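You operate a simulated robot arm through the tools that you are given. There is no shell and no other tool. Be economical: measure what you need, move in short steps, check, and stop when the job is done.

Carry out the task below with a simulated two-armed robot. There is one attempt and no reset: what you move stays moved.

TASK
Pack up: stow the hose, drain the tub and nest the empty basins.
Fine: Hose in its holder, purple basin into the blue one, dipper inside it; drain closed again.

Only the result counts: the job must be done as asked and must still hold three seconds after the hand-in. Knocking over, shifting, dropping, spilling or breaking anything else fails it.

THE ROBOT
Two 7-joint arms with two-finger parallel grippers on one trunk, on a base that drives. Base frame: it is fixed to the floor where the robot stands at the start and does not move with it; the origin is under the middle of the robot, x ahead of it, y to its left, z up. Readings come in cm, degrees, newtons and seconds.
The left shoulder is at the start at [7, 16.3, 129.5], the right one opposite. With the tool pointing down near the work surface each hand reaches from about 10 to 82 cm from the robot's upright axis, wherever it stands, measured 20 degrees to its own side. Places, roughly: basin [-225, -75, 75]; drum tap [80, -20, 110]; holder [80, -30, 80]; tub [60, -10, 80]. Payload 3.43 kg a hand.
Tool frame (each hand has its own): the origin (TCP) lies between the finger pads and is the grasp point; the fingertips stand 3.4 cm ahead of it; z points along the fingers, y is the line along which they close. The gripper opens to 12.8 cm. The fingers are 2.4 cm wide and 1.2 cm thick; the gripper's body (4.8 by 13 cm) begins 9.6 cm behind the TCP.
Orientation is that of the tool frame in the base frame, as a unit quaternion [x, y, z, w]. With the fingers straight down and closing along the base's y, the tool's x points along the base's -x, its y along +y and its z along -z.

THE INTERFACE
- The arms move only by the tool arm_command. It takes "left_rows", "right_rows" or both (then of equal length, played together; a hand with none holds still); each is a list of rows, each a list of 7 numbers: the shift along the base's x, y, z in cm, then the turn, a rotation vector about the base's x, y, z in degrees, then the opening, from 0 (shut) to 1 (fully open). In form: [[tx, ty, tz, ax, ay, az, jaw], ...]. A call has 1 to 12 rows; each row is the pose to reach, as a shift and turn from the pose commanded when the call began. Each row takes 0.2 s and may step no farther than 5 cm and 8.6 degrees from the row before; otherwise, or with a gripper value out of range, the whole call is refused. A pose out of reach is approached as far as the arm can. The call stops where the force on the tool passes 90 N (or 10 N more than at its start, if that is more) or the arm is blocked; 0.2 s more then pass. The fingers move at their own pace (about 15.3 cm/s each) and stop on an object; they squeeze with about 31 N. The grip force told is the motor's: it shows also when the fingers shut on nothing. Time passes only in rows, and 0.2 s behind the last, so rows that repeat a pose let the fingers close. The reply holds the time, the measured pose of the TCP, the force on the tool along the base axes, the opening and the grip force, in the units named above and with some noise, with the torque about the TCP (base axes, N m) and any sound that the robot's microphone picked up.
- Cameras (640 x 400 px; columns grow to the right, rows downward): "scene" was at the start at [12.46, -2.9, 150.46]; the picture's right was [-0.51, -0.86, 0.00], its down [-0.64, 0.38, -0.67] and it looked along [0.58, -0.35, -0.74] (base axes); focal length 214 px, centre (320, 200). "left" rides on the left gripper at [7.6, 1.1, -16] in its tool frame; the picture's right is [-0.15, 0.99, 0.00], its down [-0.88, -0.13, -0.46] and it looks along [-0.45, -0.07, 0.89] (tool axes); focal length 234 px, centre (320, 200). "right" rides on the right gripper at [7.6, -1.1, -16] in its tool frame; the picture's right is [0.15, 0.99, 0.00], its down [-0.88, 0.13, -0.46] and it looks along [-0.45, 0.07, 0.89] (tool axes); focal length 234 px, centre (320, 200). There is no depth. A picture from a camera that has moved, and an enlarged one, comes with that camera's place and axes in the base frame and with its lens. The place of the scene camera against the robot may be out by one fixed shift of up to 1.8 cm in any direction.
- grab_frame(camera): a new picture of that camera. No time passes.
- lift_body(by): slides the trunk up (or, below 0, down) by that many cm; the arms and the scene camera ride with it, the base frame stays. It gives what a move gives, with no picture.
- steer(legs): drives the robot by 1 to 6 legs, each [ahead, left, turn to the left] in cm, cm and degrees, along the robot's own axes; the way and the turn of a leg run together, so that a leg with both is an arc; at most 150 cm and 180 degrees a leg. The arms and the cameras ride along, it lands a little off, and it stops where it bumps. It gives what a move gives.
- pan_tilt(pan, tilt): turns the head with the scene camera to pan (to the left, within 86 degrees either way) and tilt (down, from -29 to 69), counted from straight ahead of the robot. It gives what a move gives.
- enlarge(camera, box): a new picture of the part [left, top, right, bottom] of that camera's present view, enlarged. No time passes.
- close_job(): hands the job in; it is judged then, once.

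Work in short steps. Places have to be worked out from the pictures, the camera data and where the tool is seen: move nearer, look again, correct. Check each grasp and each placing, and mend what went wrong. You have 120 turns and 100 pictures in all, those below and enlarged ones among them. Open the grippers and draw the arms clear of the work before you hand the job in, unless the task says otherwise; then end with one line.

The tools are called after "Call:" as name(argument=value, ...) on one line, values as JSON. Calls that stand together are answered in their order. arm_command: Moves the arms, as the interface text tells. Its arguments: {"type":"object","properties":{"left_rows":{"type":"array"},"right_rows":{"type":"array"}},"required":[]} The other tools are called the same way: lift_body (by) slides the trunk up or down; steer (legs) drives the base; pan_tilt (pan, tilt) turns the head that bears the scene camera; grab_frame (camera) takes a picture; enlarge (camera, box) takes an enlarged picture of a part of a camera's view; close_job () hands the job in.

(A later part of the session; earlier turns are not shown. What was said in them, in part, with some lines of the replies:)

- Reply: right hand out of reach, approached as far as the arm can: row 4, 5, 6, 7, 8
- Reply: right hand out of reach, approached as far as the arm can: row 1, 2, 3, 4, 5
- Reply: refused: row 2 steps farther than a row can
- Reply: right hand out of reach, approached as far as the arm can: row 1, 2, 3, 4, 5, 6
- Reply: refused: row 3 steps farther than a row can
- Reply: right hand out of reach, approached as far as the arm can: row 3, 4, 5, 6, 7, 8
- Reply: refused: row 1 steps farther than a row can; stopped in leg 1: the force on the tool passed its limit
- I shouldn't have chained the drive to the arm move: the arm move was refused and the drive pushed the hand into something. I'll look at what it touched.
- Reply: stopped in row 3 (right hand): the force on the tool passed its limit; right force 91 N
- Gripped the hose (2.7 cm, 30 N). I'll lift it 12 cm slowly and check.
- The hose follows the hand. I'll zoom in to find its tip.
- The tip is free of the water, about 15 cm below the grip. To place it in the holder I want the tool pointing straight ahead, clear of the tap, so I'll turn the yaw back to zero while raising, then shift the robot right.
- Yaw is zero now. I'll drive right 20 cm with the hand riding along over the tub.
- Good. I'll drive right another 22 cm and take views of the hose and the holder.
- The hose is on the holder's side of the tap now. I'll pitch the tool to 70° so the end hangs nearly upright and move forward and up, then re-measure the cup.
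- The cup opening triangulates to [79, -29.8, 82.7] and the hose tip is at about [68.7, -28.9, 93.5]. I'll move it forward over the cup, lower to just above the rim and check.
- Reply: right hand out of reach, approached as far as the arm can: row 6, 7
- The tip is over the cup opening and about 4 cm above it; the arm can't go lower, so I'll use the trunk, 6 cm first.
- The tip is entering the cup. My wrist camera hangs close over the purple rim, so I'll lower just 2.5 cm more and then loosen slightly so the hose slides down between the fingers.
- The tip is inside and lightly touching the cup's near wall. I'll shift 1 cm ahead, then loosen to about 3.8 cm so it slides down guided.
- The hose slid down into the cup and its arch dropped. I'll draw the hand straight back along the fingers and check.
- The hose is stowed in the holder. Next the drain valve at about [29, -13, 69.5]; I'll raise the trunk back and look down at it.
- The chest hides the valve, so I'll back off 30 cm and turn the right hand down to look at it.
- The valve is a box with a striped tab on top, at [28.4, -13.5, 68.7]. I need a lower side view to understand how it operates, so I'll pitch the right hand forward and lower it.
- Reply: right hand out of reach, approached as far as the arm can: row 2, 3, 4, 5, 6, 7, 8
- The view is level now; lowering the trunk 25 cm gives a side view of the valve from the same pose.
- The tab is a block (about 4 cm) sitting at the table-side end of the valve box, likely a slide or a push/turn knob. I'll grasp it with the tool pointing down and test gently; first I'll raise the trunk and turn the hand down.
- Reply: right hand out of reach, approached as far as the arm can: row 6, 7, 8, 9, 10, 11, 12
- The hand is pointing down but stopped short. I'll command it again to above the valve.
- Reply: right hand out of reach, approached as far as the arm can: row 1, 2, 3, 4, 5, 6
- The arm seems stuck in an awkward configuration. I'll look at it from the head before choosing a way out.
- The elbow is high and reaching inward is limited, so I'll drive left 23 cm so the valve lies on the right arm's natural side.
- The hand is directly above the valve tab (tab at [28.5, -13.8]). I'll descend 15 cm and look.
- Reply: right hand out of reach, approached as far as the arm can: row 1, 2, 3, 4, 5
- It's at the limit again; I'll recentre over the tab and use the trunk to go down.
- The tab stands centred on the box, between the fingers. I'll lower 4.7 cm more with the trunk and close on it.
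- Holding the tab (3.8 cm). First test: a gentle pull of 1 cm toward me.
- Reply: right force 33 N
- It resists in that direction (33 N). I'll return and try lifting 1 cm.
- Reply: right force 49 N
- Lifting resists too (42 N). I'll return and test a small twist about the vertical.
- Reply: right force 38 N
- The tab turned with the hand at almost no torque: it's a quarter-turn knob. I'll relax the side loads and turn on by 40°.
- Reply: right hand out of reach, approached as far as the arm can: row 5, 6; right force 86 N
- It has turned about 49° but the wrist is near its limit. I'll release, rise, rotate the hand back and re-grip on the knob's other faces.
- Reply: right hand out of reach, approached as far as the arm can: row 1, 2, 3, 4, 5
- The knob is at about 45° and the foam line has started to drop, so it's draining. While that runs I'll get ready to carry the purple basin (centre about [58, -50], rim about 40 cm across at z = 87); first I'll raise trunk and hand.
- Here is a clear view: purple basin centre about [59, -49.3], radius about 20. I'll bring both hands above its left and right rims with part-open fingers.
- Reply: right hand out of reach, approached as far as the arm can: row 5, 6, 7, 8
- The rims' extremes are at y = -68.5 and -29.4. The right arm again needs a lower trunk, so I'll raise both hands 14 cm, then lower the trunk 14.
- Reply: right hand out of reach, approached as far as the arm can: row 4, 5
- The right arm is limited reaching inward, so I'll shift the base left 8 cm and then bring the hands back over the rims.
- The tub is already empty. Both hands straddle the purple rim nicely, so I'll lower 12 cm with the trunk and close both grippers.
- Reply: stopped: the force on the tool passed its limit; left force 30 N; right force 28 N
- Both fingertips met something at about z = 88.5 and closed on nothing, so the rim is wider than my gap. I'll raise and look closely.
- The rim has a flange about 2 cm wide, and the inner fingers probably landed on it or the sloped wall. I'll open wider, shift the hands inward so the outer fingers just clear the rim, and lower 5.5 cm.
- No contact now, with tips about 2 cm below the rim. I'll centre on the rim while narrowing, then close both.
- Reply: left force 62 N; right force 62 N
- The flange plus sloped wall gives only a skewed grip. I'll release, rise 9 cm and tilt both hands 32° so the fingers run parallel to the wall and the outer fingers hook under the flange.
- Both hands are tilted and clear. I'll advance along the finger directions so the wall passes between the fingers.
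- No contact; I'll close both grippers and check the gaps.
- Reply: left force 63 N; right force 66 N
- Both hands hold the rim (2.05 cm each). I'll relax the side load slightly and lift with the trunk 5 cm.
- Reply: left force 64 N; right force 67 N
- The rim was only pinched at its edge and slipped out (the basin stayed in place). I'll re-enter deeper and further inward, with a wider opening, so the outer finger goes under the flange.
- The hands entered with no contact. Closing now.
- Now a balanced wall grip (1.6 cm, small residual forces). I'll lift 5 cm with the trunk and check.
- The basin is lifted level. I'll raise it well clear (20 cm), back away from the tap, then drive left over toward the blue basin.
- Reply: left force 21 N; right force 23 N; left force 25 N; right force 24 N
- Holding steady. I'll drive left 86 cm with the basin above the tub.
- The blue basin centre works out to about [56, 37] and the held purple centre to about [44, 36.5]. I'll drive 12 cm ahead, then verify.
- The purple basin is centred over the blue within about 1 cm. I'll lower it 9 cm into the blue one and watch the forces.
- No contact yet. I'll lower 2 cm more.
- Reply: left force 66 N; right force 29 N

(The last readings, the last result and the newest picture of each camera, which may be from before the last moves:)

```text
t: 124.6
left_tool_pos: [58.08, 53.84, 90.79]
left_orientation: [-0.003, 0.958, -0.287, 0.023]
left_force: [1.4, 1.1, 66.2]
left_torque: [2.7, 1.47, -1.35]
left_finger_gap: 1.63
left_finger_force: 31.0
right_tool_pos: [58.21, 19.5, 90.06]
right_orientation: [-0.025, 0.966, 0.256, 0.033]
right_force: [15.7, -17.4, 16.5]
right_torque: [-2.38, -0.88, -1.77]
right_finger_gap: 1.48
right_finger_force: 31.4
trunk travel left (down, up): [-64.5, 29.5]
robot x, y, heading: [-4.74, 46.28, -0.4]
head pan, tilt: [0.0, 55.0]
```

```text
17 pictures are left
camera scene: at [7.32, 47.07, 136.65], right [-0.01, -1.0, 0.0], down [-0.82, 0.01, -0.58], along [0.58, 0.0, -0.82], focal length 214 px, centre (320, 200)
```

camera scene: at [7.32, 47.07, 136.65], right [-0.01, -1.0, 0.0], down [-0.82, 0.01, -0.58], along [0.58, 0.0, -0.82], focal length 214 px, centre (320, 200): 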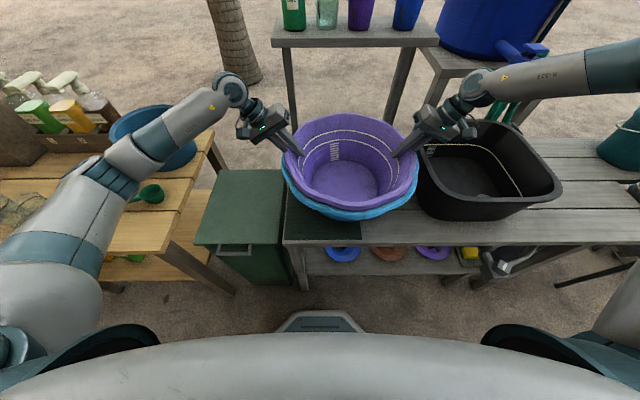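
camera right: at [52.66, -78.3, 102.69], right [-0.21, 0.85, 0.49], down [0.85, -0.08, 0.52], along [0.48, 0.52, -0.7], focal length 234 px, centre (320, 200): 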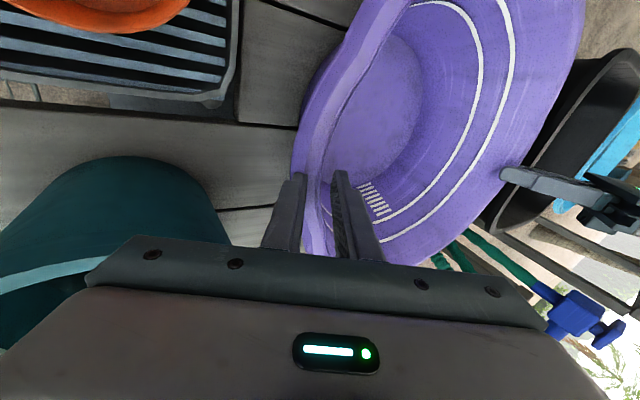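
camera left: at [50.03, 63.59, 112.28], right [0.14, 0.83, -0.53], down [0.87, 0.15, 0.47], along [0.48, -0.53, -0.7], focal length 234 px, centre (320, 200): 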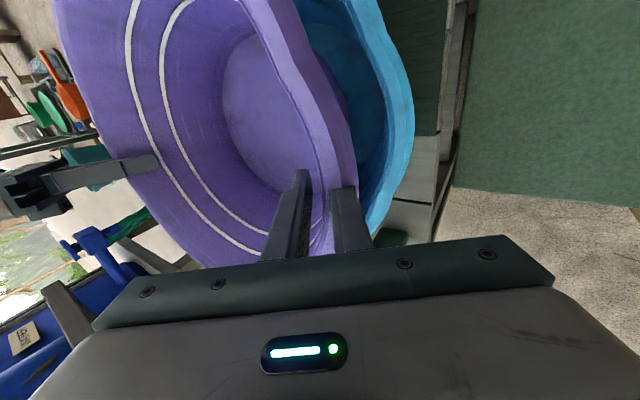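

It's touching more on the left side, so the purple basin sits slightly too far left. I'll raise 1 cm, shift 0.8 cm right and lower again.

Call:
lift_body(by=1.2)

Call:
arm_command(left_rows=[[0, -0.4, 0, 0, 0, 0, 0], [0, -0.8, 0, 0, 0, 0, 0], [0, -0.8, -0.5, 0, 0, 0, 0], [0, -0.8, -0.9, 0, 0, 0, 0]], right_rows=[[0, -0.4, 0, 0, 0, 0, 0], [0, -0.8, 0, 0, 0, 0, 0], [0, -0.8, -0.5, 0, 0, 0, 0], [0, -0.8, -0.9, 0, 0, 0, 0]])

```text
t: 125.2
left_tool_pos: [58.01, 53.97, 90.81]
left_orientation: [-0.006, 0.96, -0.28, 0.016]
left_force: [1.4, -4.3, 21.6]
left_torque: [2.17, -0.98, -0.22]
left_finger_gap: 1.53
left_finger_force: 30.8
right_tool_pos: [58.14, 19.6, 90.56]
right_orientation: [-0.026, 0.966, 0.256, 0.025]
right_force: [6.7, -6.6, 5.9]
right_torque: [-2.3, 1.05, -1.45]
right_finger_gap: 1.59
right_finger_force: 31.5
trunk travel left (down, up): [-65.7, 28.3]
robot x, y, heading: [-4.89, 46.37, -0.3]
head pan, tilt: [0.0, 55.0]
```

```text
t: 126.2
left_tool_pos: [58.01, 53.48, 90.63]
left_orientation: [-0.006, 0.958, -0.286, 0.019]
left_force: [-5.8, 19.0, 57.3]
left_torque: [2.97, 0.76, -0.97]
left_finger_gap: 1.63
left_finger_force: 30.9
right_tool_pos: [58.11, 19.13, 90.14]
right_orientation: [-0.026, 0.966, 0.255, 0.031]
right_force: [10.3, 2.8, -4.5]
right_torque: [-1.82, -0.24, -1.77]
right_finger_gap: 1.53
right_finger_force: 31.2
trunk travel left (down, up): [-65.7, 28.3]
robot x, y, heading: [-4.71, 46.14, -0.3]
head pan, tilt: [0.0, 55.0]
```

It's resting in the blue basin now. I'll open both grippers slightly and slide out along the finger direction.

Call:
arm_command(left_rows=[[0, 0.1, 0.4, 0, 0, 0, 0.1], [0, 0.1, 0.4, 0, 0, 0, 0.22], [0, 0.9, 1.7, 0, 0, 0, 0.27], [0, 1.7, 3, 0, 0, 0, 0.27], [0, 2.8, 4.7, 0, 0, 0, 0.27], [0, 4, 7, 0, 0, 0, 0.27], [0, 5, 10, 0, 0, 0, 0.27], [0, 5, 13, 0, 0, 0, 0.27]], right_rows=[[0, -0.1, 0.4, 0, 0, 0, 0.1], [0, -0.1, 0.4, 0, 0, 0, 0.22], [0, -0.9, 1.7, 0, 0, 0, 0.27], [0, -1.6, 3, 0, 0, 0, 0.27], [0, -2.6, 4.7, 0, 0, 0, 0.27], [0, -3.6, 7, 0, 0, 0, 0.27], [0, -4.6, 10, 0, 0, 0, 0.27], [0, -4.6, 13, 0, 0, 0, 0.27]])

Call:
grab_frame(camera="scene")

```text
t: 127.1
left_tool_pos: [57.46, 52.55, 92.55]
left_orientation: [0.004, 0.955, -0.297, 0.01]
left_force: [0.3, -24.2, -3.8]
left_torque: [-0.38, -0.1, 0.65]
left_finger_gap: 2.43
left_finger_force: 0.0
right_tool_pos: [58.05, 18.8, 92.55]
right_orientation: [-0.031, 0.964, 0.265, 0.025]
right_force: [-1.0, 23.9, -4.0]
right_torque: [0.19, 0.01, -0.61]
right_finger_gap: 2.4
right_finger_force: 0.1
trunk travel left (down, up): [-65.7, 28.3]
robot x, y, heading: [-5.22, 46.53, -0.3]
head pan, tilt: [0.0, 55.0]
stopped in row 4 (left hand): the force on the tool passed its limit (the readings are from after the stop); the commanded pose is now the measured one
```

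```text
16 pictures are left
camera scene: at [7.9, 47.26, 137.62], right [-0.01, -1.0, 0.0], down [-0.82, 0.01, -0.57], along [0.57, -0.01, -0.82], focal length 214 px, centre (320, 200)
```

scene: 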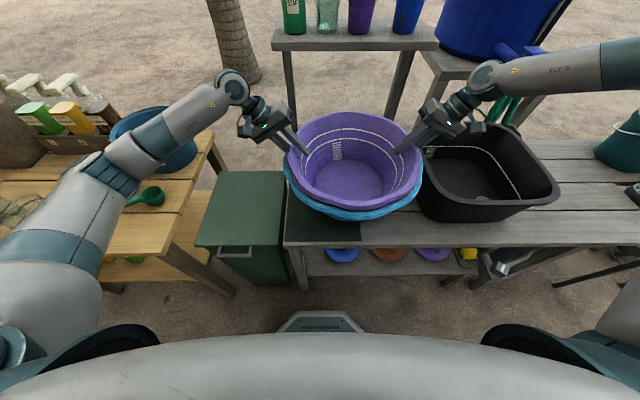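

The lip needs more room. I'll open wider in place, easing inward a little, then withdraw more steeply.

Call:
arm_command(left_rows=[[0, -0.6, 0, 0, 0, 0, 0.3], [0, -0.8, 0, 0, 0, 0, 0.45], [0, -0.8, 0.8, 0, 0, 0, 0.5], [0, -0.4, 2, 0, 0, 0, 0.55], [0, 0.2, 3.5, 0, 0, 0, 0.55], [0, 1, 5.5, 0, 0, 0, 0.55], [0, 2, 8.5, 0, 0, 0, 0.55], [0, 3, 12, 0, 0, 0, 0.55]], right_rows=[[0, 0.6, 0, 0, 0, 0, 0.3], [0, 0.8, 0, 0, 0, 0, 0.45], [0, 0.8, 0.8, 0, 0, 0, 0.5], [0, 0.4, 2, 0, 0, 0, 0.55], [0, -0.2, 3.5, 0, 0, 0, 0.55], [0, -1, 5.5, 0, 0, 0, 0.55], [0, -2, 8.5, 0, 0, 0, 0.55], [0, -3, 12, 0, 0, 0, 0.55]])

Call:
grab_frame(camera="scene")

```text
t: 128.7
left_tool_pos: [57.11, 52.13, 99.52]
left_orientation: [0.014, 0.95, -0.313, 0.01]
left_force: [1.7, -70.5, -3.5]
left_torque: [-2.23, -0.05, 0.74]
left_finger_gap: 3.92
left_finger_force: 0.1
right_tool_pos: [57.76, 19.03, 99.55]
right_orientation: [-0.035, 0.96, 0.275, 0.021]
right_force: [-0.8, 69.7, -4.5]
right_torque: [1.85, 0.0, -0.73]
right_finger_gap: 3.81
right_finger_force: 0.0
trunk travel left (down, up): [-65.7, 28.3]
robot x, y, heading: [-5.03, 46.07, -0.4]
head pan, tilt: [0.0, 55.0]
stopped in row 7 (left hand): the force on the tool passed its limit (the readings are from after the stop); the commanded pose is now the measured one
```

```text
15 pictures are left
camera scene: at [7.98, 47.2, 137.64], right [-0.01, -1.0, 0.0], down [-0.82, 0.01, -0.57], along [0.57, 0.0, -0.82], focal length 214 px, centre (320, 200)
```

scene: 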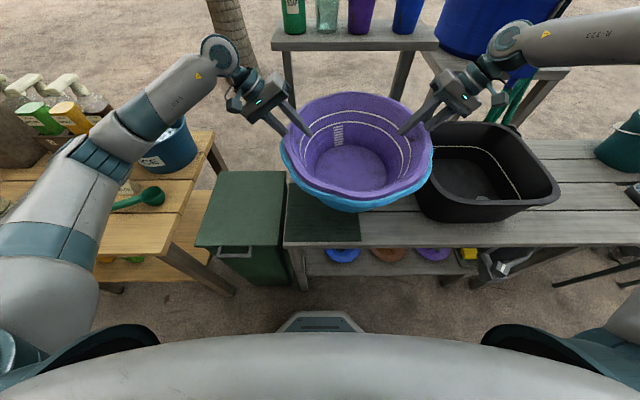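

The outer fingers spread against the blue wall and raised both basins a few centimetres. I'll lower them gently straight back down with the trunk.

Call:
lift_body(by=-5.5)

Call:
grab_frame(camera="scene")

```text
t: 129.6
left_tool_pos: [57.43, 52.28, 94.01]
left_orientation: [0.012, 0.95, -0.313, 0.011]
left_force: [1.3, -71.8, -1.9]
left_torque: [-2.38, -0.11, 0.73]
left_finger_gap: 3.84
left_finger_force: 0.1
right_tool_pos: [57.92, 18.66, 94.18]
right_orientation: [-0.035, 0.961, 0.275, 0.02]
right_force: [-0.9, 71.5, -6.3]
right_torque: [2.1, -0.01, -0.65]
right_finger_gap: 3.7
right_finger_force: 0.1
trunk travel left (down, up): [-60.2, 33.8]
robot x, y, heading: [-4.91, 46.52, -0.4]
head pan, tilt: [0.0, 55.0]
```

```text
14 pictures are left
camera scene: at [8.03, 47.19, 132.15], right [-0.01, -1.0, 0.0], down [-0.82, 0.01, -0.57], along [0.57, 0.0, -0.82], focal length 214 px, centre (320, 200)
```

scene: 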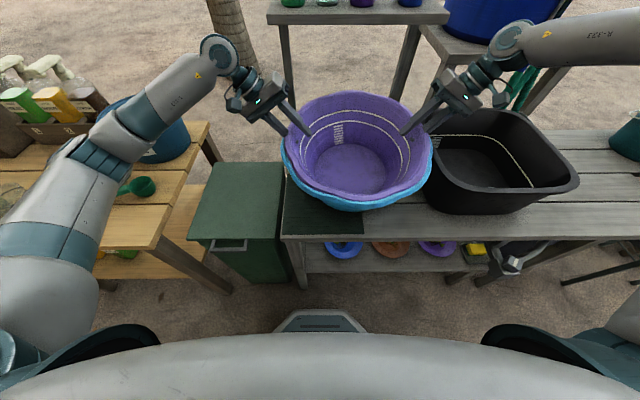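

The hands still carry weight (about -8 N), so I'll lower a bit more until that's gone.

Call:
lift_body(by=-1.5)

```text
t: 130.2
left_tool_pos: [57.39, 52.44, 92.45]
left_orientation: [0.012, 0.95, -0.311, 0.012]
left_force: [1.4, -69.2, -1.8]
left_torque: [-2.42, -0.05, 0.66]
left_finger_gap: 3.98
left_finger_force: 0.0
right_tool_pos: [57.85, 18.77, 92.72]
right_orientation: [-0.035, 0.961, 0.275, 0.021]
right_force: [-0.8, 68.5, -5.0]
right_torque: [2.11, 0.01, -0.63]
right_finger_gap: 3.83
right_finger_force: 0.1
trunk travel left (down, up): [-58.7, 35.3]
robot x, y, heading: [-5.11, 46.37, -0.6]
head pan, tilt: [0.0, 55.0]
```

Still no support reaction; I'll go 1.5 cm further.

Call:
lift_body(by=-1.5)

```text
t: 130.9
left_tool_pos: [57.96, 52.88, 91.73]
left_orientation: [0.008, 0.949, -0.314, 0.021]
left_force: [32.5, -44.3, 45.0]
left_torque: [-1.08, -0.51, 0.32]
left_finger_gap: 2.35
left_finger_force: 0.0
right_tool_pos: [58.36, 18.59, 91.84]
right_orientation: [-0.033, 0.961, 0.274, 0.03]
right_force: [17.9, 40.0, 33.7]
right_torque: [0.55, -0.24, -0.14]
right_finger_gap: 4.2
right_finger_force: 0.1
trunk travel left (down, up): [-57.2, 36.8]
robot x, y, heading: [-4.78, 46.19, -0.2]
head pan, tilt: [0.0, 55.0]
```

The basins are back on the table. The outer fingers are trapped between the two rims, so I'll re-grip the purple wall, raise only the purple basin about 4 cm and release it from there with the fingers above the blue rim.

Call:
arm_command(left_rows=[[0.2, -0.4, 0.1, 0, 0, 0, 0.2], [0.3, -0.7, 0.1, 0, 0, 0, 0.1], [0.3, -0.7, 0.1, 0, 0, 0, 0], [0.3, -0.7, 0.1, 0, 0, 0, 0], [0.3, -0.7, 0.1, 0, 0, 0, 0]], right_rows=[[0.2, 0.4, 0.1, 0, 0, 0, 0.2], [0.3, 0.7, 0.1, 0, 0, 0, 0.1], [0.3, 0.7, 0.1, 0, 0, 0, 0], [0.3, 0.7, 0.1, 0, 0, 0, 0], [0.3, 0.7, 0.1, 0, 0, 0, 0]])

Call:
lift_body(by=3.5)

Call:
grab_frame(camera="left")

Call:
grab_frame(camera="scene")

```text
t: 131.7
left_tool_pos: [57.91, 53.09, 91.53]
left_orientation: [0.006, 0.954, -0.3, 0.018]
left_force: [-4.8, 4.4, 17.3]
left_torque: [1.26, 0.3, 0.0]
left_finger_gap: 1.35
left_finger_force: 31.4
right_tool_pos: [58.34, 17.36, 90.97]
right_orientation: [-0.025, 0.964, 0.262, 0.029]
right_force: [-0.2, -16.0, 10.5]
right_torque: [-1.51, 0.8, 0.05]
right_finger_gap: 1.12
right_finger_force: 31.4
trunk travel left (down, up): [-57.2, 36.8]
robot x, y, heading: [-4.62, 46.2, -0.5]
head pan, tilt: [0.0, 55.0]
stopped in row 3 (right hand): the force on the tool passed its limit (the readings are from after the stop); the commanded pose is now the measured one
```

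```text
t: 132.4
left_tool_pos: [58.4, 53.19, 94.49]
left_orientation: [0.004, 0.954, -0.299, 0.015]
left_force: [-2.0, 14.4, -1.9]
left_torque: [1.2, -0.08, -0.35]
left_finger_gap: 1.31
left_finger_force: 31.3
right_tool_pos: [58.76, 17.57, 94.21]
right_orientation: [-0.024, 0.964, 0.262, 0.026]
right_force: [2.7, -12.7, -1.7]
right_torque: [-1.0, 0.07, -0.47]
right_finger_gap: 1.16
right_finger_force: 31.1
trunk travel left (down, up): [-60.7, 33.3]
robot x, y, heading: [-4.79, 46.12, -0.6]
head pan, tilt: [0.0, 55.0]
```

```text
13 pictures are left
camera left: at [50.34, 63.35, 106.82], right [0.16, 0.81, -0.56], down [0.87, 0.15, 0.48], along [0.47, -0.56, -0.68], focal length 234 px, centre (320, 200)
```

left: 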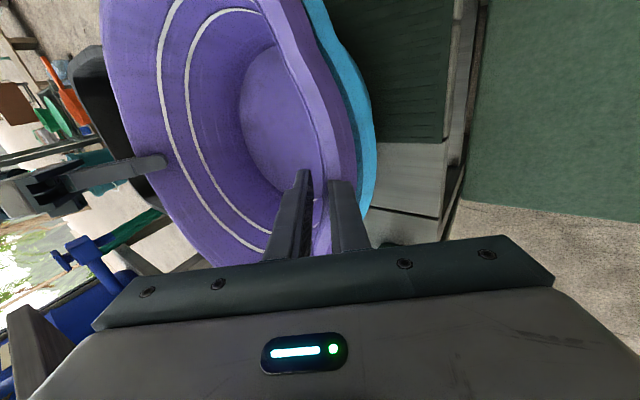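

```text
12 pictures are left
camera scene: at [8.14, 47.15, 132.62], right [-0.01, -1.0, 0.0], down [-0.82, 0.01, -0.57], along [0.57, -0.01, -0.82], focal length 214 px, centre (320, 200)
```

scene: 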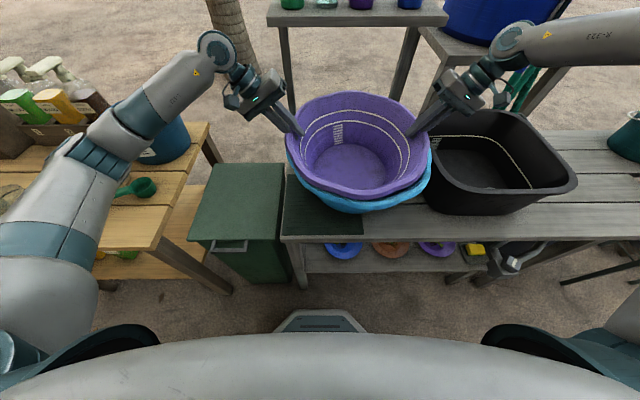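

The purple basin is raised clear and the fingertips are above the blue rim. I'll open both hands quickly so it settles about 3 cm down into the blue one, then withdraw.

Call:
arm_command(left_rows=[[0, 0, 0, 0, 0, 0, 0.65], [0, 0.3, 0.3, 0, 0, 0, 0.65], [0, 1.5, 2.3, 0, 0, 0, 0.65], [0, 3, 4.8, 0, 0, 0, 0.65], [0, 4.5, 8, 0, 0, 0, 0.65], [0, 5, 12, 0, 0, 0, 0.65], [0, 5, 16, 0, 0, 0, 0.65]], right_rows=[[0, 0, 0, 0, 0, 0, 0.65], [0, -0.3, 0.3, 0, 0, 0, 0.65], [0, -1.4, 2.3, 0, 0, 0, 0.65], [0, -2.8, 4.8, 0, 0, 0, 0.65], [0, -4.2, 8, 0, 0, 0, 0.65], [0, -4.5, 12, 0, 0, 0, 0.65], [0, -4.5, 16, 0, 0, 0, 0.65]])

Call:
grab_frame(camera="scene")

```text
t: 134.0
left_tool_pos: [58.21, 58.16, 110.66]
left_orientation: [0.003, 0.954, -0.299, 0.017]
left_force: [-0.4, -0.5, -0.2]
left_torque: [-0.01, 0.01, -0.01]
left_finger_gap: 8.32
left_finger_force: 0.1
right_tool_pos: [58.31, 13.1, 110.41]
right_orientation: [-0.025, 0.964, 0.264, 0.027]
right_force: [0.6, 0.4, 0.0]
right_torque: [0.04, -0.02, 0.0]
right_finger_gap: 8.29
right_finger_force: 0.0
trunk travel left (down, up): [-60.7, 33.3]
robot x, y, heading: [-4.86, 46.37, -0.5]
head pan, tilt: [0.0, 55.0]
```

```text
11 pictures are left
camera scene: at [7.87, 47.19, 132.65], right [-0.01, -1.0, 0.0], down [-0.82, 0.01, -0.57], along [0.57, -0.01, -0.82], focal length 214 px, centre (320, 200)
```

scene: 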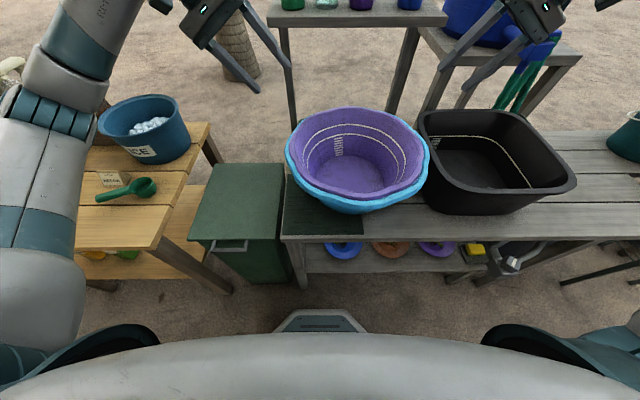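

Nested and level, with both hands free. I'll level both hands, then back off and drive right so the left arm can close the valve from its natural side.

Call:
arm_command(left_rows=[[-1, 4, 1, 7, 0, 0, 0.62], [-2, 8, 1, 14, 0, 0, 0.62], [-3, 12, 1, 21, 0, 0, 0.62], [-4, 16, 1, 28, 0, 0, 0.62], [-5, 20, 1, 34.5, 0, 0, 0.62], [-5, 24, 1, 34.5, 0, 0, 0.62], [-5, 26, 1, 34.5, 0, 0, 0.62]], right_rows=[[-1, -1, 2, -7, 0, 0, 0.5], [-2, -2, 4, -14, 0, 0, 0.4], [-3, -4, 6, -21, 0, -1, 0.4], [-4, -6, 8, -28, 0, -2, 0.4], [-5, -8, 10, -30.6, 0, -3, 0.4], [-5, -8, 12, -30.6, 0, -3, 0.4], [-5, -8, 12, -30.6, 0, -3, 0.4]])

Call:
steer(legs=[[-25, 0, 0], [0, -98, 0]])

```text
t: 135.6
left_tool_pos: [53.24, 84.19, 111.58]
left_orientation: [0.009, 1.0, -0.003, 0.015]
left_force: [0.1, 0.1, -1.0]
left_torque: [0.02, -0.01, -0.02]
left_finger_gap: 7.94
left_finger_force: 0.1
right_tool_pos: [53.42, 5.2, 122.32]
right_orientation: [-0.008, 1.0, -0.002, 0.025]
right_force: [-0.5, 0.0, 0.4]
right_torque: [0.02, 0.0, 0.0]
right_finger_gap: 5.13
right_finger_force: 0.1
trunk travel left (down, up): [-60.7, 33.3]
robot x, y, heading: [-4.81, 46.23, -0.4]
head pan, tilt: [0.0, 55.0]
```

```text
t: 142.2
left_tool_pos: [27.21, -13.73, 111.63]
left_orientation: [0.01, 1.0, -0.004, 0.013]
left_force: [0.0, 0.6, -0.1]
left_torque: [-0.01, 0.01, 0.01]
left_finger_gap: 7.93
left_finger_force: 0.0
right_tool_pos: [27.45, -92.59, 122.15]
right_orientation: [-0.006, 1.0, -0.002, 0.025]
right_force: [0.0, 0.1, 0.7]
right_torque: [-0.01, 0.03, -0.01]
right_finger_gap: 5.12
right_finger_force: 0.1
trunk travel left (down, up): [-60.7, 33.3]
robot x, y, heading: [-30.78, -51.43, -0.6]
head pan, tilt: [0.0, 55.0]
```

The left hand is right above the valve. I'll turn it to match the knob (+47°) while descending.

Call:
arm_command(left_rows=[[0.3, 0, -4, 0, 0, 8, 0.62], [0.6, 0, -8, 0, 0, 16, 0.62], [1, 0, -12, 0, 0, 24, 0.62], [1.4, 0, -16, 0, 0, 32, 0.62], [1.4, 0, -20, 0, 0, 40, 0.62], [1.4, 0, -24, 0, 0, 47.5, 0.62], [1.4, 0, -28, 0, 0, 47.5, 0.62], [1.4, 0, -32, 0, 0, 47.5, 0.62], [1.4, 0, -35, 0, 0, 47.5, 0.62], [1.4, 0, -35, 0, 0, 47.5, 0.62]])

Call:
grab_frame(camera="left")

```text
t: 144.4
left_tool_pos: [28.42, -13.63, 76.54]
left_orientation: [-0.393, 0.919, 0.002, 0.014]
left_force: [-0.6, 0.0, -0.1]
left_torque: [-0.02, 0.0, -0.04]
left_finger_gap: 7.93
left_finger_force: 0.1
right_tool_pos: [27.38, -92.65, 122.27]
right_orientation: [-0.007, 1.0, -0.002, 0.025]
right_force: [-0.8, -0.5, 0.2]
right_torque: [0.0, -0.03, 0.0]
right_finger_gap: 5.12
right_finger_force: 0.0
trunk travel left (down, up): [-60.7, 33.3]
robot x, y, heading: [-30.75, -51.41, -0.5]
head pan, tilt: [0.0, 55.0]
```

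```text
10 pictures are left
camera left: at [21.99, -18.45, 92.36], right [-0.62, 0.79, 0.0], down [0.69, 0.54, 0.48], along [0.38, 0.29, -0.88], focal length 234 px, centre (320, 200)
```

left: 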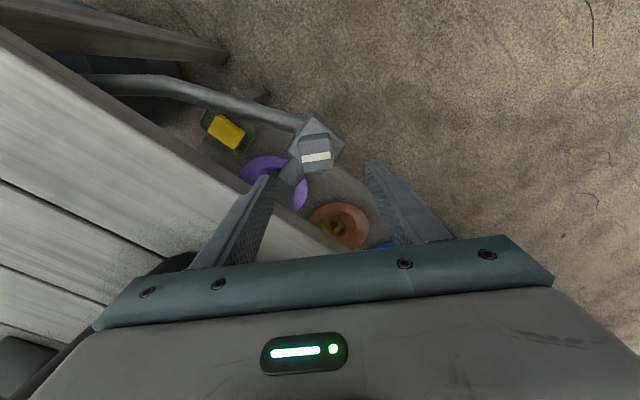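

The hand is aligned with the knob (at [28.2, -14.1]). I'll descend 6.7 cm and close on it.

Call:
arm_command(left_rows=[[-0.1, -0.4, -2.5, 0, 0, 0, 0.62], [-0.1, -0.4, -5, 0, 0, 0, 0.62], [-0.1, -0.4, -6.7, 0, 0, 0, 0.62], [-0.1, -0.4, -6.7, 0, 0, 0, 0.4], [-0.1, -0.4, -6.7, 0, 0, 0, 0.2], [-0.1, -0.4, -6.7, 0, 0, 0, 0], [-0.1, -0.4, -6.7, 0, 0, 0, 0]])

```text
t: 146.0
left_tool_pos: [28.54, -14.18, 69.9]
left_orientation: [-0.395, 0.919, 0.002, 0.014]
left_force: [6.2, -7.2, -4.3]
left_torque: [0.2, -0.27, -0.08]
left_finger_gap: 3.8
left_finger_force: 45.4
right_tool_pos: [27.65, -92.72, 122.08]
right_orientation: [-0.006, 1.0, -0.001, 0.026]
right_force: [0.2, -0.4, -0.5]
right_torque: [0.01, 0.03, -0.02]
right_finger_gap: 5.12
right_finger_force: 0.1
trunk travel left (down, up): [-60.7, 33.3]
robot x, y, heading: [-30.42, -51.37, -0.7]
head pan, tilt: [0.0, 55.0]
```

Gripped (3.8 cm). I'll turn it back by 49° to closed.

Call:
arm_command(left_rows=[[0, 0.2, 0.1, 0, 0, -8, 0], [0, 0.3, 0.1, 0, 0, -16, 0], [0, 0.4, 0.1, 0, 0, -24, 0], [0, 0.4, 0.1, 0, 0, -32, 0], [0, 0.4, 0.1, 0, 0, -40, 0], [0, 0.4, 0.1, 0, 0, -47, 0], [0, 0.4, 0.1, 0, 0, -50, 0], [0, 0.4, 0.1, 0, 0, -50, 0]])

Call:
enlarge(camera="left", box=[230, 60, 430, 220])

```text
t: 147.8
left_tool_pos: [28.43, -13.95, 69.89]
left_orientation: [0.032, 0.999, -0.003, 0.012]
left_force: [-8.6, -26.5, -15.7]
left_torque: [-0.22, 0.21, 1.43]
left_finger_gap: 3.87
left_finger_force: 45.4
right_tool_pos: [27.49, -92.73, 122.12]
right_orientation: [-0.006, 1.0, -0.001, 0.025]
right_force: [-0.7, 0.4, 0.0]
right_torque: [0.0, 0.02, -0.01]
right_finger_gap: 5.13
right_finger_force: 0.0
trunk travel left (down, up): [-60.7, 33.3]
robot x, y, heading: [-31.27, -51.16, -0.3]
head pan, tilt: [0.0, 55.0]
```

```text
2.50 times, centred on (330, 140) of left
camera zoom: at [20.55, -12.0, 85.77], right [0.21, 0.98, 0.0], down [0.86, -0.18, 0.48], along [0.47, -0.1, -0.88], focal length 585 px, centre (295, 350)
```

zoom: 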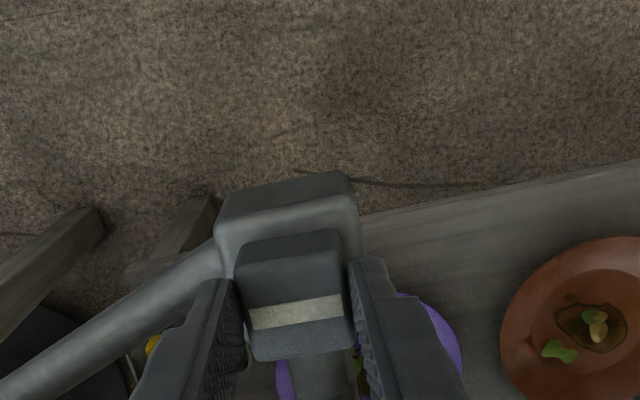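

It reached the stop (1.4 N·m) with the knob square to the box, so the drain is closed. I'll release and lift clear.

Call:
arm_command(left_rows=[[0, 0, 0, 0, 0, 3, 0], [0, 0, 0, 0, 0, 3, 0.4], [0, 0, 0, 0, 0, 3, 0.65], [0, 0, 4, 0, 0, 3, 0.65], [0, 0, 8, 0, 0, 3, 0.65], [0, 2, 12, 0, 0, 3, 0.65], [0, 3, 16, 0, 0, 3, 0.65], [0, 4, 20, 0, 0, 3, 0.5], [0, 5, 24, 0, 0, 3, 0.3], [0, 6, 28, 0, 0, 3, 0.3], [0, 6, 32, 0, 0, 3, 0.3], [0, 6, 36, 0, 0, 3, 0.3]])

Call:
grab_frame(camera="scene")

```text
t: 150.4
left_tool_pos: [28.53, -7.65, 106.1]
left_orientation: [0.005, 1.0, -0.004, 0.015]
left_force: [0.7, -0.2, 0.0]
left_torque: [0.03, 0.0, 0.03]
left_finger_gap: 3.82
left_finger_force: 0.0
right_tool_pos: [27.44, -92.56, 122.33]
right_orientation: [-0.006, 1.0, -0.001, 0.026]
right_force: [-0.8, 0.1, 0.4]
right_torque: [0.03, -0.04, -0.02]
right_finger_gap: 5.11
right_finger_force: 0.1
trunk travel left (down, up): [-60.7, 33.3]
robot x, y, heading: [-31.41, -51.3, -0.7]
head pan, tilt: [0.0, 55.0]
```

```text
8 pictures are left
camera scene: at [-18.2, -50.63, 132.65], right [-0.01, -1.0, 0.0], down [-0.82, 0.01, -0.57], along [0.57, -0.01, -0.82], focal length 214 px, centre (320, 200)
```

scene: 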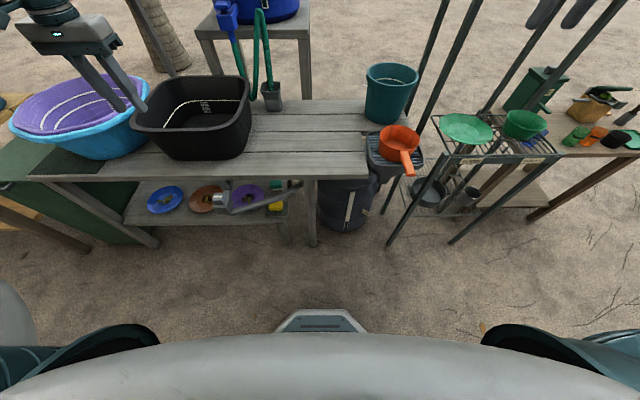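

Drain closed, hose stowed, basins nested. Now the dipper: bowl at about [47, -81.5], handle toward me around [31–38, -82, 78]. I'll bring the right hand above the handle.

Call:
arm_command(right_rows=[[1.2, 1.5, -4, 0, 0, 0, 0.6], [2.4, 3, -8, 0, 0, 0, 0.6], [3.6, 4.5, -12, 0, 0, 0, 0.6], [4.8, 6, -16, 0, 0, 0, 0.6], [6, 7.5, -20, 0, 0, 0, 0.6], [7.5, 9, -24, 0, 0, 0, 0.6], [8.6, 10.6, -28, 0, 0, 0, 0.6], [8.6, 10.6, -30, 0, 0, 0, 0.6], [8.6, 10.6, -30, 0, 0, 0, 0.6]])

Call:
grab_frame(camera="right")

```text
t: 152.4
left_tool_pos: [28.54, -7.65, 105.91]
left_orientation: [0.006, 1.0, -0.003, 0.015]
left_force: [-0.4, 0.4, 0.8]
left_torque: [-0.03, -0.02, 0.01]
left_finger_gap: 3.82
left_finger_force: 0.0
right_tool_pos: [36.25, -82.05, 92.1]
right_orientation: [-0.006, 1.0, -0.002, 0.026]
right_force: [-0.9, 1.2, -0.3]
right_torque: [-0.02, 0.0, 0.03]
right_finger_gap: 7.69
right_finger_force: 0.1
trunk travel left (down, up): [-60.7, 33.3]
robot x, y, heading: [-30.4, -51.62, -0.8]
head pan, tilt: [0.0, 55.0]
```

```text
7 pictures are left
camera right: at [27.78, -83.03, 107.72], right [-0.16, 0.99, -0.01], down [0.85, 0.14, 0.5], along [0.49, 0.07, -0.87], focal length 234 px, centre (320, 200)
```

right: 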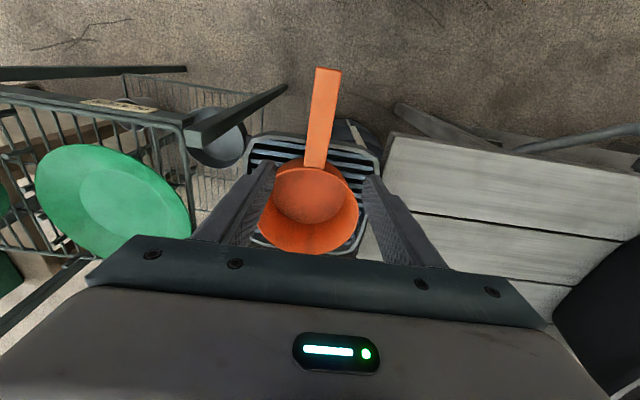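

The handle runs from x = 28 to 39 at y ≈ -82.3, right under the fingers. I'll lower 13 cm and close.

Call:
arm_command(right_rows=[[0, -0.2, -4, 0, 0, 0, 0.6], [0, -0.2, -8, 0, 0, 0, 0.6], [0, -0.2, -11, 0, 0, 0, 0.6], [0, -0.2, -13, 0, 0, 0, 0.6], [0, -0.2, -13, 0, 0, 0, 0.3], [0, -0.2, -13, 0, 0, 0, 0], [0, -0.2, -13, 0, 0, 0, 0], [0, -0.2, -13, 0, 0, 0, 0]])

```text
t: 154.2
left_tool_pos: [28.53, -7.81, 106.05]
left_orientation: [0.006, 1.0, -0.005, 0.014]
left_force: [0.6, -0.1, -0.1]
left_torque: [-0.02, 0.01, -0.02]
left_finger_gap: 3.81
left_finger_force: 0.1
right_tool_pos: [34.31, -83.31, 80.77]
right_orientation: [-0.005, 1.0, -0.002, 0.025]
right_force: [0.2, 0.8, -0.4]
right_torque: [-0.01, 0.06, 0.02]
right_finger_gap: 2.75
right_finger_force: 31.1
right hand out of reach, approached as far as the arm can: row 3, 4, 5, 6, 7, 8
trunk travel left (down, up): [-60.7, 33.3]
robot x, y, heading: [-31.32, -51.28, -0.6]
head pan, tilt: [0.0, 55.0]
```

It closed on the handle (2.75 cm). I'll lift 6 cm and check.

Call:
arm_command(right_rows=[[0, 0, 2, 0, 0, 0, 0], [0, 0, 4, 0, 0, 0, 0], [0, 0, 7, 0, 0, 0, 0], [0, 0, 11, 0, 0, 0, 0], [-1, 0, 15, 0, 0, 0, 0], [-2, 0, 19, 0, 0, 0, 0], [-2, 0, 23, 0, 0, 0, 0], [-2, 0, 27, 0, 0, 0, 0], [-2, 0, 27, 0, 0, 0, 0]])

Call:
grab_frame(camera="right")

```text
t: 156.2
left_tool_pos: [28.55, -7.65, 105.98]
left_orientation: [0.005, 1.0, -0.004, 0.013]
left_force: [0.5, -0.4, 0.8]
left_torque: [0.02, 0.0, 0.01]
left_finger_gap: 3.84
left_finger_force: 0.2
right_tool_pos: [32.48, -83.35, 107.99]
right_orientation: [-0.007, 1.0, -0.001, 0.024]
right_force: [-0.5, -0.9, -1.3]
right_torque: [0.02, 0.14, 0.0]
right_finger_gap: 2.74
right_finger_force: 31.3
trunk travel left (down, up): [-60.7, 33.3]
robot x, y, heading: [-30.65, -51.68, -0.8]
head pan, tilt: [0.0, 55.0]
```

```text
6 pictures are left
camera right: at [24.04, -84.4, 123.55], right [-0.16, 0.99, -0.01], down [0.86, 0.14, 0.5], along [0.49, 0.07, -0.87], focal length 234 px, centre (320, 200)
```

right: 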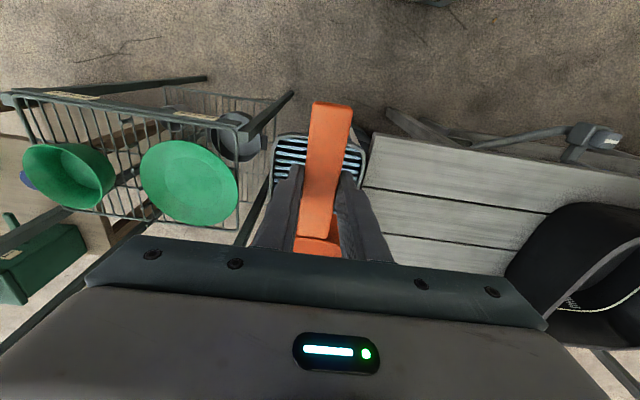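

The dipper is held level. I'll tuck the left hand in, then drive left to bring the bowl over the nested basins.

Call:
arm_command(left_rows=[[-1, -4, 2, 0, 0, 0, 0.3], [-2, -8, 4, 0, 0, 0, 0.3], [-3, -12, 6, 0, 0, 0, 0.3], [-4, -16, 8, 0, 0, 0, 0.3], [-4, -20, 9, 0, 0, 0, 0.3], [-4, -20, 9, 0, 0, 0, 0.3]], right_rows=[[0, 0, 1, 0, 0, 0, 0], [0, 0, 2, 0, 0, 0, 0], [0, 0, 3, 0, 0, 0, 0], [0, 0, 3, 0, 0, 0, 0], [0, 0, 3, 0, 0, 0, 0], [0, 0, 3, 0, 0, 0, 0]])

Call:
steer(legs=[[0, 120.5, 0.5]])

```text
t: 157.6
left_tool_pos: [24.39, -27.58, 114.94]
left_orientation: [0.004, 1.0, -0.004, 0.014]
left_force: [-0.2, 0.1, -0.2]
left_torque: [-0.03, -0.02, -0.01]
left_finger_gap: 3.84
left_finger_force: 0.0
right_tool_pos: [32.31, -83.3, 110.99]
right_orientation: [-0.006, 1.0, -0.002, 0.026]
right_force: [-0.1, 0.7, -0.7]
right_torque: [-0.02, 0.1, 0.0]
right_finger_gap: 2.74
right_finger_force: 31.1
trunk travel left (down, up): [-60.7, 33.3]
robot x, y, heading: [-30.78, -51.8, -0.7]
head pan, tilt: [0.0, 55.0]
```

```text
t: 163.7
left_tool_pos: [25.12, 93.67, 114.93]
left_orientation: [0.002, 1.0, -0.004, 0.014]
left_force: [-0.3, 0.2, 0.9]
left_torque: [-0.01, 0.0, 0.02]
left_finger_gap: 3.85
left_finger_force: 0.1
right_tool_pos: [33.49, 37.97, 110.93]
right_orientation: [-0.01, 1.0, -0.001, 0.025]
right_force: [-0.7, 0.3, -1.3]
right_torque: [-0.02, 0.12, -0.04]
right_finger_gap: 2.73
right_finger_force: 31.1
trunk travel left (down, up): [-60.7, 33.3]
robot x, y, heading: [-30.13, 69.19, -0.4]
head pan, tilt: [0.0, 55.0]
```

The hand is at y = 38, in line with the basins. I'll move ahead 14 cm and look from the head.

Call:
steer(legs=[[14, -0.5, 0]])

Call:
pan_tilt(pan=-25, tilt=50)

Call:
grab_frame(camera="scene")

```text
t: 165.0
left_tool_pos: [39.27, 93.09, 115.04]
left_orientation: [0.002, 1.0, -0.003, 0.015]
left_force: [0.2, -0.5, 0.4]
left_torque: [0.01, 0.01, -0.02]
left_finger_gap: 3.84
left_finger_force: 0.1
right_tool_pos: [47.48, 37.42, 110.95]
right_orientation: [-0.01, 1.0, -0.001, 0.025]
right_force: [0.0, 0.8, -0.7]
right_torque: [-0.01, 0.13, 0.02]
right_finger_gap: 2.73
right_finger_force: 31.2
trunk travel left (down, up): [-60.7, 33.3]
robot x, y, heading: [-15.74, 69.42, -0.0]
head pan, tilt: [0.0, 55.0]
```

```text
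t: 165.9
left_tool_pos: [39.16, 93.08, 114.9]
left_orientation: [0.001, 1.0, -0.004, 0.013]
left_force: [0.2, -0.7, 0.1]
left_torque: [0.01, -0.03, -0.02]
left_finger_gap: 3.85
left_finger_force: 0.1
right_tool_pos: [47.52, 37.56, 111.02]
right_orientation: [-0.01, 1.0, -0.002, 0.025]
right_force: [-0.2, 1.2, -1.6]
right_torque: [-0.01, 0.08, -0.01]
right_finger_gap: 2.75
right_finger_force: 31.1
trunk travel left (down, up): [-60.7, 33.3]
robot x, y, heading: [-16.3, 68.39, 0.0]
head pan, tilt: [-25.0, 50.0]
```

```text
5 pictures are left
camera scene: at [-3.39, 66.61, 133.3], right [-0.42, -0.91, 0.0], down [-0.69, 0.33, -0.64], along [0.58, -0.27, -0.77], focal length 214 px, centre (320, 200)
```

scene: 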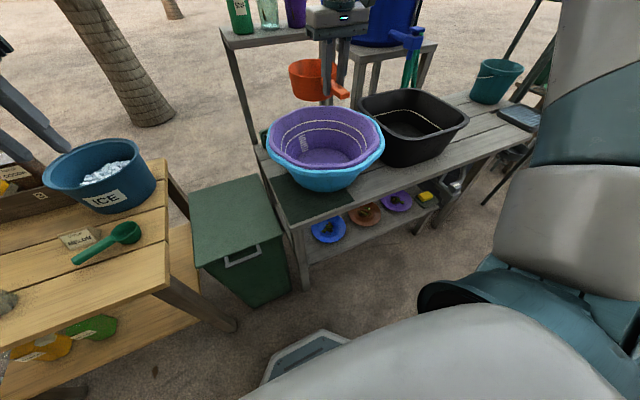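

The bowl hangs over the nested basins. I'll raise the left hand out of the way and then lower the dipper with the trunk.

Call:
arm_command(left_rows=[[-2, -2, 4, 0, 0, 0, 0.3], [-4, -4, 8, 0, 0, 0, 0.3], [-6, -6, 12, 0, 0, 0, 0.3], [-8, -8, 15, 0, 0, 0, 0.3], [-8, -8, 15, 0, 0, 0, 0.3]])

Call:
lift_body(by=-22)

Call:
grab_frame(camera="right")

```text
t: 167.1
left_tool_pos: [31.41, 85.28, 129.86]
left_orientation: [0.001, 1.0, -0.005, 0.014]
left_force: [0.4, -0.3, -0.8]
left_torque: [-0.01, 0.0, 0.04]
left_finger_gap: 3.84
left_finger_force: 0.1
right_tool_pos: [47.69, 37.51, 110.87]
right_orientation: [-0.01, 1.0, -0.001, 0.025]
right_force: [0.2, 0.0, -1.1]
right_torque: [-0.06, 0.14, -0.01]
right_finger_gap: 2.7
right_finger_force: 30.8
trunk travel left (down, up): [-60.7, 33.3]
robot x, y, heading: [-16.13, 68.79, -0.4]
head pan, tilt: [-25.0, 50.0]
```

```text
t: 169.4
left_tool_pos: [31.34, 85.03, 107.82]
left_orientation: [0.002, 1.0, -0.003, 0.014]
left_force: [0.4, 0.0, 0.6]
left_torque: [-0.03, -0.02, 0.0]
left_finger_gap: 3.86
left_finger_force: 0.1
right_tool_pos: [47.63, 37.48, 88.88]
right_orientation: [-0.009, 1.0, -0.001, 0.025]
right_force: [2.1, -0.2, -0.8]
right_torque: [0.01, 0.06, 0.04]
right_finger_gap: 2.74
right_finger_force: 31.0
trunk travel left (down, up): [-38.7, 55.3]
robot x, y, heading: [-15.95, 68.71, 0.0]
head pan, tilt: [-25.0, 50.0]
```

```text
4 pictures are left
camera right: at [39.14, 36.29, 104.49], right [-0.17, 0.99, -0.01], down [0.85, 0.15, 0.5], along [0.49, 0.07, -0.87], focal length 234 px, centre (320, 200)
```

right: 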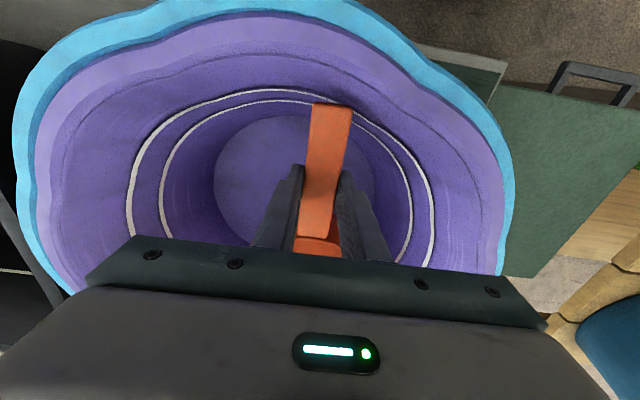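

The dipper should go about 3 cm right and 1.5 cm ahead to sit fully on the basin floor. I'll shift, then lower 5 cm.

Call:
arm_command(right_rows=[[0.8, -1.5, 0, 0, 0, 0, 0], [1.5, -3, 0, 0, 0, 0, 0], [1.5, -3, 0, 0, 0, 0, 0]])

Call:
lift_body(by=-4)

```text
t: 170.2
left_tool_pos: [31.45, 85.17, 107.85]
left_orientation: [0.002, 1.0, -0.004, 0.014]
left_force: [-0.3, 0.0, 0.4]
left_torque: [0.0, -0.01, 0.03]
left_finger_gap: 3.86
left_finger_force: 0.1
right_tool_pos: [49.02, 34.52, 88.98]
right_orientation: [-0.01, 1.0, -0.001, 0.025]
right_force: [0.3, 0.3, -1.4]
right_torque: [0.04, 0.12, 0.02]
right_finger_gap: 2.71
right_finger_force: 31.1
trunk travel left (down, up): [-38.7, 55.3]
robot x, y, heading: [-15.98, 68.32, 0.2]
head pan, tilt: [-25.0, 50.0]
```

```text
t: 171.1
left_tool_pos: [31.3, 85.04, 103.84]
left_orientation: [0.001, 1.0, -0.004, 0.014]
left_force: [-0.3, 0.5, 0.3]
left_torque: [0.0, -0.01, 0.04]
left_finger_gap: 3.86
left_finger_force: 0.0
right_tool_pos: [48.97, 34.35, 84.88]
right_orientation: [-0.009, 1.0, -0.001, 0.025]
right_force: [-0.7, -0.6, -0.3]
right_torque: [0.0, 0.11, -0.02]
right_finger_gap: 2.74
right_finger_force: 31.0
trunk travel left (down, up): [-34.7, 59.3]
robot x, y, heading: [-16.16, 68.7, -0.2]
head pan, tilt: [-25.0, 50.0]
```

No contact yet; I'll lower in 1.5 cm steps until the bowl touches.

Call:
lift_body(by=-1.5)

```text
t: 171.7
left_tool_pos: [31.35, 85.07, 102.47]
left_orientation: [0.003, 1.0, -0.004, 0.014]
left_force: [0.1, 1.3, 0.4]
left_torque: [0.02, -0.01, -0.01]
left_finger_gap: 3.83
left_finger_force: 0.1
right_tool_pos: [49.08, 34.45, 83.49]
right_orientation: [-0.01, 1.0, -0.002, 0.025]
right_force: [1.0, 0.4, -2.0]
right_torque: [0.0, 0.08, -0.01]
right_finger_gap: 2.72
right_finger_force: 31.2
trunk travel left (down, up): [-33.2, 60.8]
robot x, y, heading: [-16.13, 68.71, -0.2]
head pan, tilt: [-25.0, 50.0]
```

Call:
lift_body(by=-1.5)

```text
t: 172.3
left_tool_pos: [31.33, 85.1, 100.85]
left_orientation: [0.001, 1.0, -0.003, 0.014]
left_force: [0.9, -0.5, 1.2]
left_torque: [0.0, -0.03, 0.02]
left_finger_gap: 3.84
left_finger_force: 0.1
right_tool_pos: [49.04, 34.39, 82.0]
right_orientation: [-0.009, 1.0, -0.001, 0.025]
right_force: [4.1, 0.7, -2.0]
right_torque: [0.0, 0.05, -0.04]
right_finger_gap: 2.74
right_finger_force: 30.7
trunk travel left (down, up): [-31.7, 62.3]
robot x, y, heading: [-15.91, 68.5, 0.0]
head pan, tilt: [-25.0, 50.0]
```

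The handle end is touching the near wall lightly, so I'll shift 1.2 cm ahead and lower another 1.5 cm.

Call:
arm_command(right_rows=[[0.6, 0, 0, 0, 0, 0, 0], [1.2, 0, 0, 0, 0, 0, 0]])

Call:
lift_body(by=-1.5)

Call:
grab_frame(camera="right")

```text
t: 172.9
left_tool_pos: [31.48, 85.0, 100.8]
left_orientation: [0.002, 1.0, -0.003, 0.014]
left_force: [-0.4, -0.9, -0.5]
left_torque: [0.03, -0.01, 0.0]
left_finger_gap: 3.85
left_finger_force: 0.1
right_tool_pos: [50.19, 34.45, 81.9]
right_orientation: [-0.009, 1.0, -0.001, 0.024]
right_force: [-1.5, 0.7, -1.1]
right_torque: [-0.03, 0.23, 0.0]
right_finger_gap: 2.73
right_finger_force: 30.8
trunk travel left (down, up): [-31.7, 62.3]
robot x, y, heading: [-15.92, 68.51, -0.2]
head pan, tilt: [-25.0, 50.0]
```

```text
t: 173.6
left_tool_pos: [31.03, 85.14, 99.45]
left_orientation: [0.002, 1.0, -0.004, 0.015]
left_force: [-0.4, -0.6, 0.7]
left_torque: [-0.01, 0.0, 0.02]
left_finger_gap: 3.86
left_finger_force: 0.1
right_tool_pos: [50.21, 34.34, 80.82]
right_orientation: [-0.009, 1.0, -0.001, 0.029]
right_force: [0.3, -1.3, 20.8]
right_torque: [0.04, -0.36, -0.02]
right_finger_gap: 2.73
right_finger_force: 30.6
trunk travel left (down, up): [-30.2, 63.8]
robot x, y, heading: [-16.2, 68.72, -0.4]
head pan, tilt: [-25.0, 50.0]
```

```text
3 pictures are left
camera right: at [41.6, 33.36, 96.26], right [-0.16, 0.99, -0.01], down [0.85, 0.15, 0.5], along [0.5, 0.07, -0.86], focal length 234 px, centre (320, 200)
```

right: 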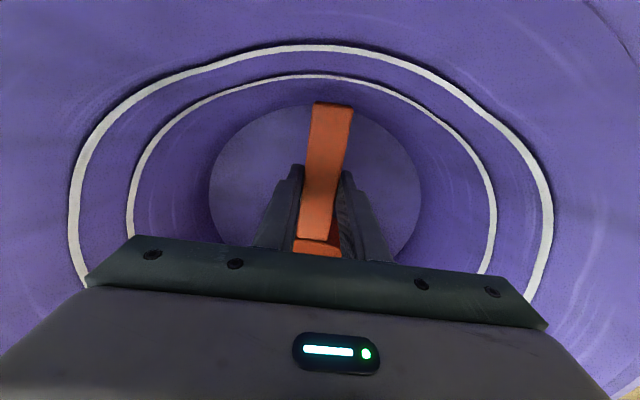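

The bowl rests on the floor of the purple basin (21 N upward). I'll open moderately and rise straight up.

Call:
arm_command(right_rows=[[0, 0, 0.4, 0, 0, 0, 0], [0, 0, 0.4, 0, 0, 0, 0.3], [0, 0, 0.4, 0, 0, 0, 0.42], [0, 0, 3, 0, 0, 0, 0.42], [0, 0, 7, 0, 0, 0, 0.42], [0, 0, 11, 0, 0, 0, 0.42], [0, 0, 15, 0, 0, 0, 0.42], [0, 0, 19, 0, 0, 0, 0.42]])

Call:
lift_body(by=15)

Call:
steer(legs=[[-30, 0, 0]])

Call:
grab_frame(camera="scene")

```text
t: 175.4
left_tool_pos: [31.08, 85.11, 99.56]
left_orientation: [0.002, 1.0, -0.004, 0.016]
left_force: [-1.3, -0.3, -0.7]
left_torque: [-0.04, -0.07, -0.01]
left_finger_gap: 3.84
left_finger_force: 0.2
right_tool_pos: [48.85, 33.97, 98.8]
right_orientation: [-0.01, 1.0, -0.002, 0.027]
right_force: [0.1, -0.2, 1.3]
right_torque: [-0.04, -0.04, -0.03]
right_finger_gap: 5.37
right_finger_force: 0.1
right hand out of reach, approached as far as the arm can: row 8
trunk travel left (down, up): [-30.2, 63.8]
robot x, y, heading: [-15.73, 68.52, -0.0]
head pan, tilt: [-25.0, 50.0]
```

```text
t: 177.1
left_tool_pos: [31.37, 85.17, 114.35]
left_orientation: [0.001, 1.0, -0.003, 0.014]
left_force: [0.0, 0.1, 0.5]
left_torque: [-0.03, -0.05, 0.0]
left_finger_gap: 3.83
left_finger_force: 0.1
right_tool_pos: [49.23, 33.98, 113.57]
right_orientation: [-0.01, 1.0, -0.001, 0.028]
right_force: [-0.3, -0.4, 0.2]
right_torque: [-0.02, 0.02, 0.02]
right_finger_gap: 5.38
right_finger_force: 0.1
trunk travel left (down, up): [-45.2, 48.8]
robot x, y, heading: [-15.95, 68.78, -0.1]
head pan, tilt: [-25.0, 50.0]
```

```text
t: 179.2
left_tool_pos: [1.06, 85.15, 114.27]
left_orientation: [0.003, 1.0, -0.003, 0.014]
left_force: [0.0, -0.4, -0.3]
left_torque: [-0.03, -0.06, -0.02]
left_finger_gap: 3.87
left_finger_force: 0.2
right_tool_pos: [18.76, 34.0, 113.72]
right_orientation: [-0.009, 1.0, 0.0, 0.027]
right_force: [-0.4, -0.7, -0.4]
right_torque: [0.02, -0.04, -0.05]
right_finger_gap: 5.33
right_finger_force: 0.1
trunk travel left (down, up): [-45.2, 48.8]
robot x, y, heading: [-46.4, 69.0, -0.3]
head pan, tilt: [-25.0, 50.0]
```

```text
2 pictures are left
camera scene: at [-33.73, 66.72, 117.8], right [-0.43, -0.9, 0.0], down [-0.69, 0.33, -0.64], along [0.58, -0.27, -0.77], focal length 214 px, centre (320, 200)
```

scene: 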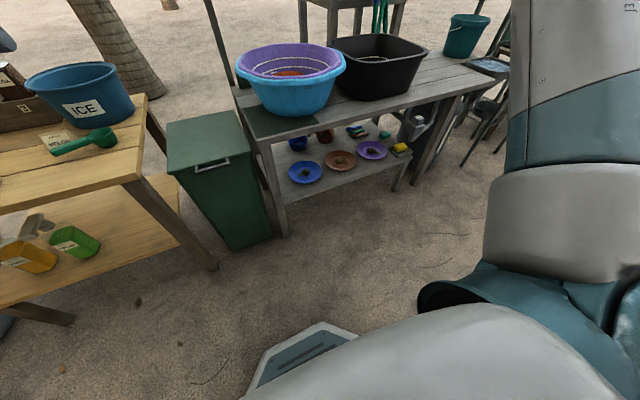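

The dipper lies inside the nested basins. I'll use one enlarged picture for a last check, then open the grippers.

Call:
enlarge(camera="scene", box=[220, 0, 480, 160])

Call:
arm_command(left_rows=[[0, 0, 0, 0, 0, 0, 1], [0, 0, 0, 0, 0, 0, 1]], right_rows=[[0, 0, 0, 0, 0, 0, 1], [0, 0, 0, 0, 0, 0, 1]])

```text
2.46 times, centred on (350, 80) of scene
camera zoom: at [-33.73, 66.72, 117.8], right [-0.43, -0.9, 0.0], down [-0.69, 0.33, -0.64], along [0.58, -0.27, -0.77], focal length 528 px, centre (246, 495)
```

zoom: 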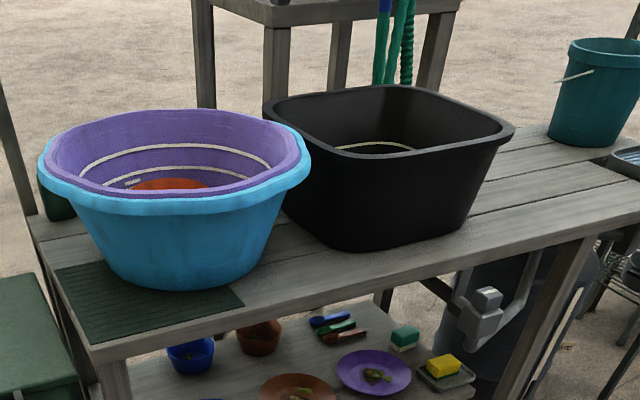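

```text
t: 179.8
left_tool_pos: [1.08, 85.15, 114.37]
left_orientation: [0.002, 1.0, -0.004, 0.014]
left_force: [0.1, -0.4, 0.5]
left_torque: [-0.01, -0.03, 0.01]
left_finger_gap: 12.78
left_finger_force: 0.0
right_tool_pos: [18.83, 34.02, 113.53]
right_orientation: [-0.008, 1.0, -0.001, 0.028]
right_force: [-0.5, -0.5, -0.4]
right_torque: [-0.02, -0.02, -0.02]
right_finger_gap: 12.8
right_finger_force: 0.0
trunk travel left (down, up): [-45.2, 48.8]
robot x, y, heading: [-46.64, 68.72, -0.3]
head pan, tilt: [-25.0, 50.0]
```

Everything is in place and the hands are open and clear, so I'm handing in the job.

Call:
close_job()

```text
The job is handed in.
```

The hose is in its holder, the tub is drained with the drain closed again, and the purple basin sits inside the blue one with the dipper in it; while nesting them, I briefly lifted the blue basin a few centimetres off the table by accident and set it back down.
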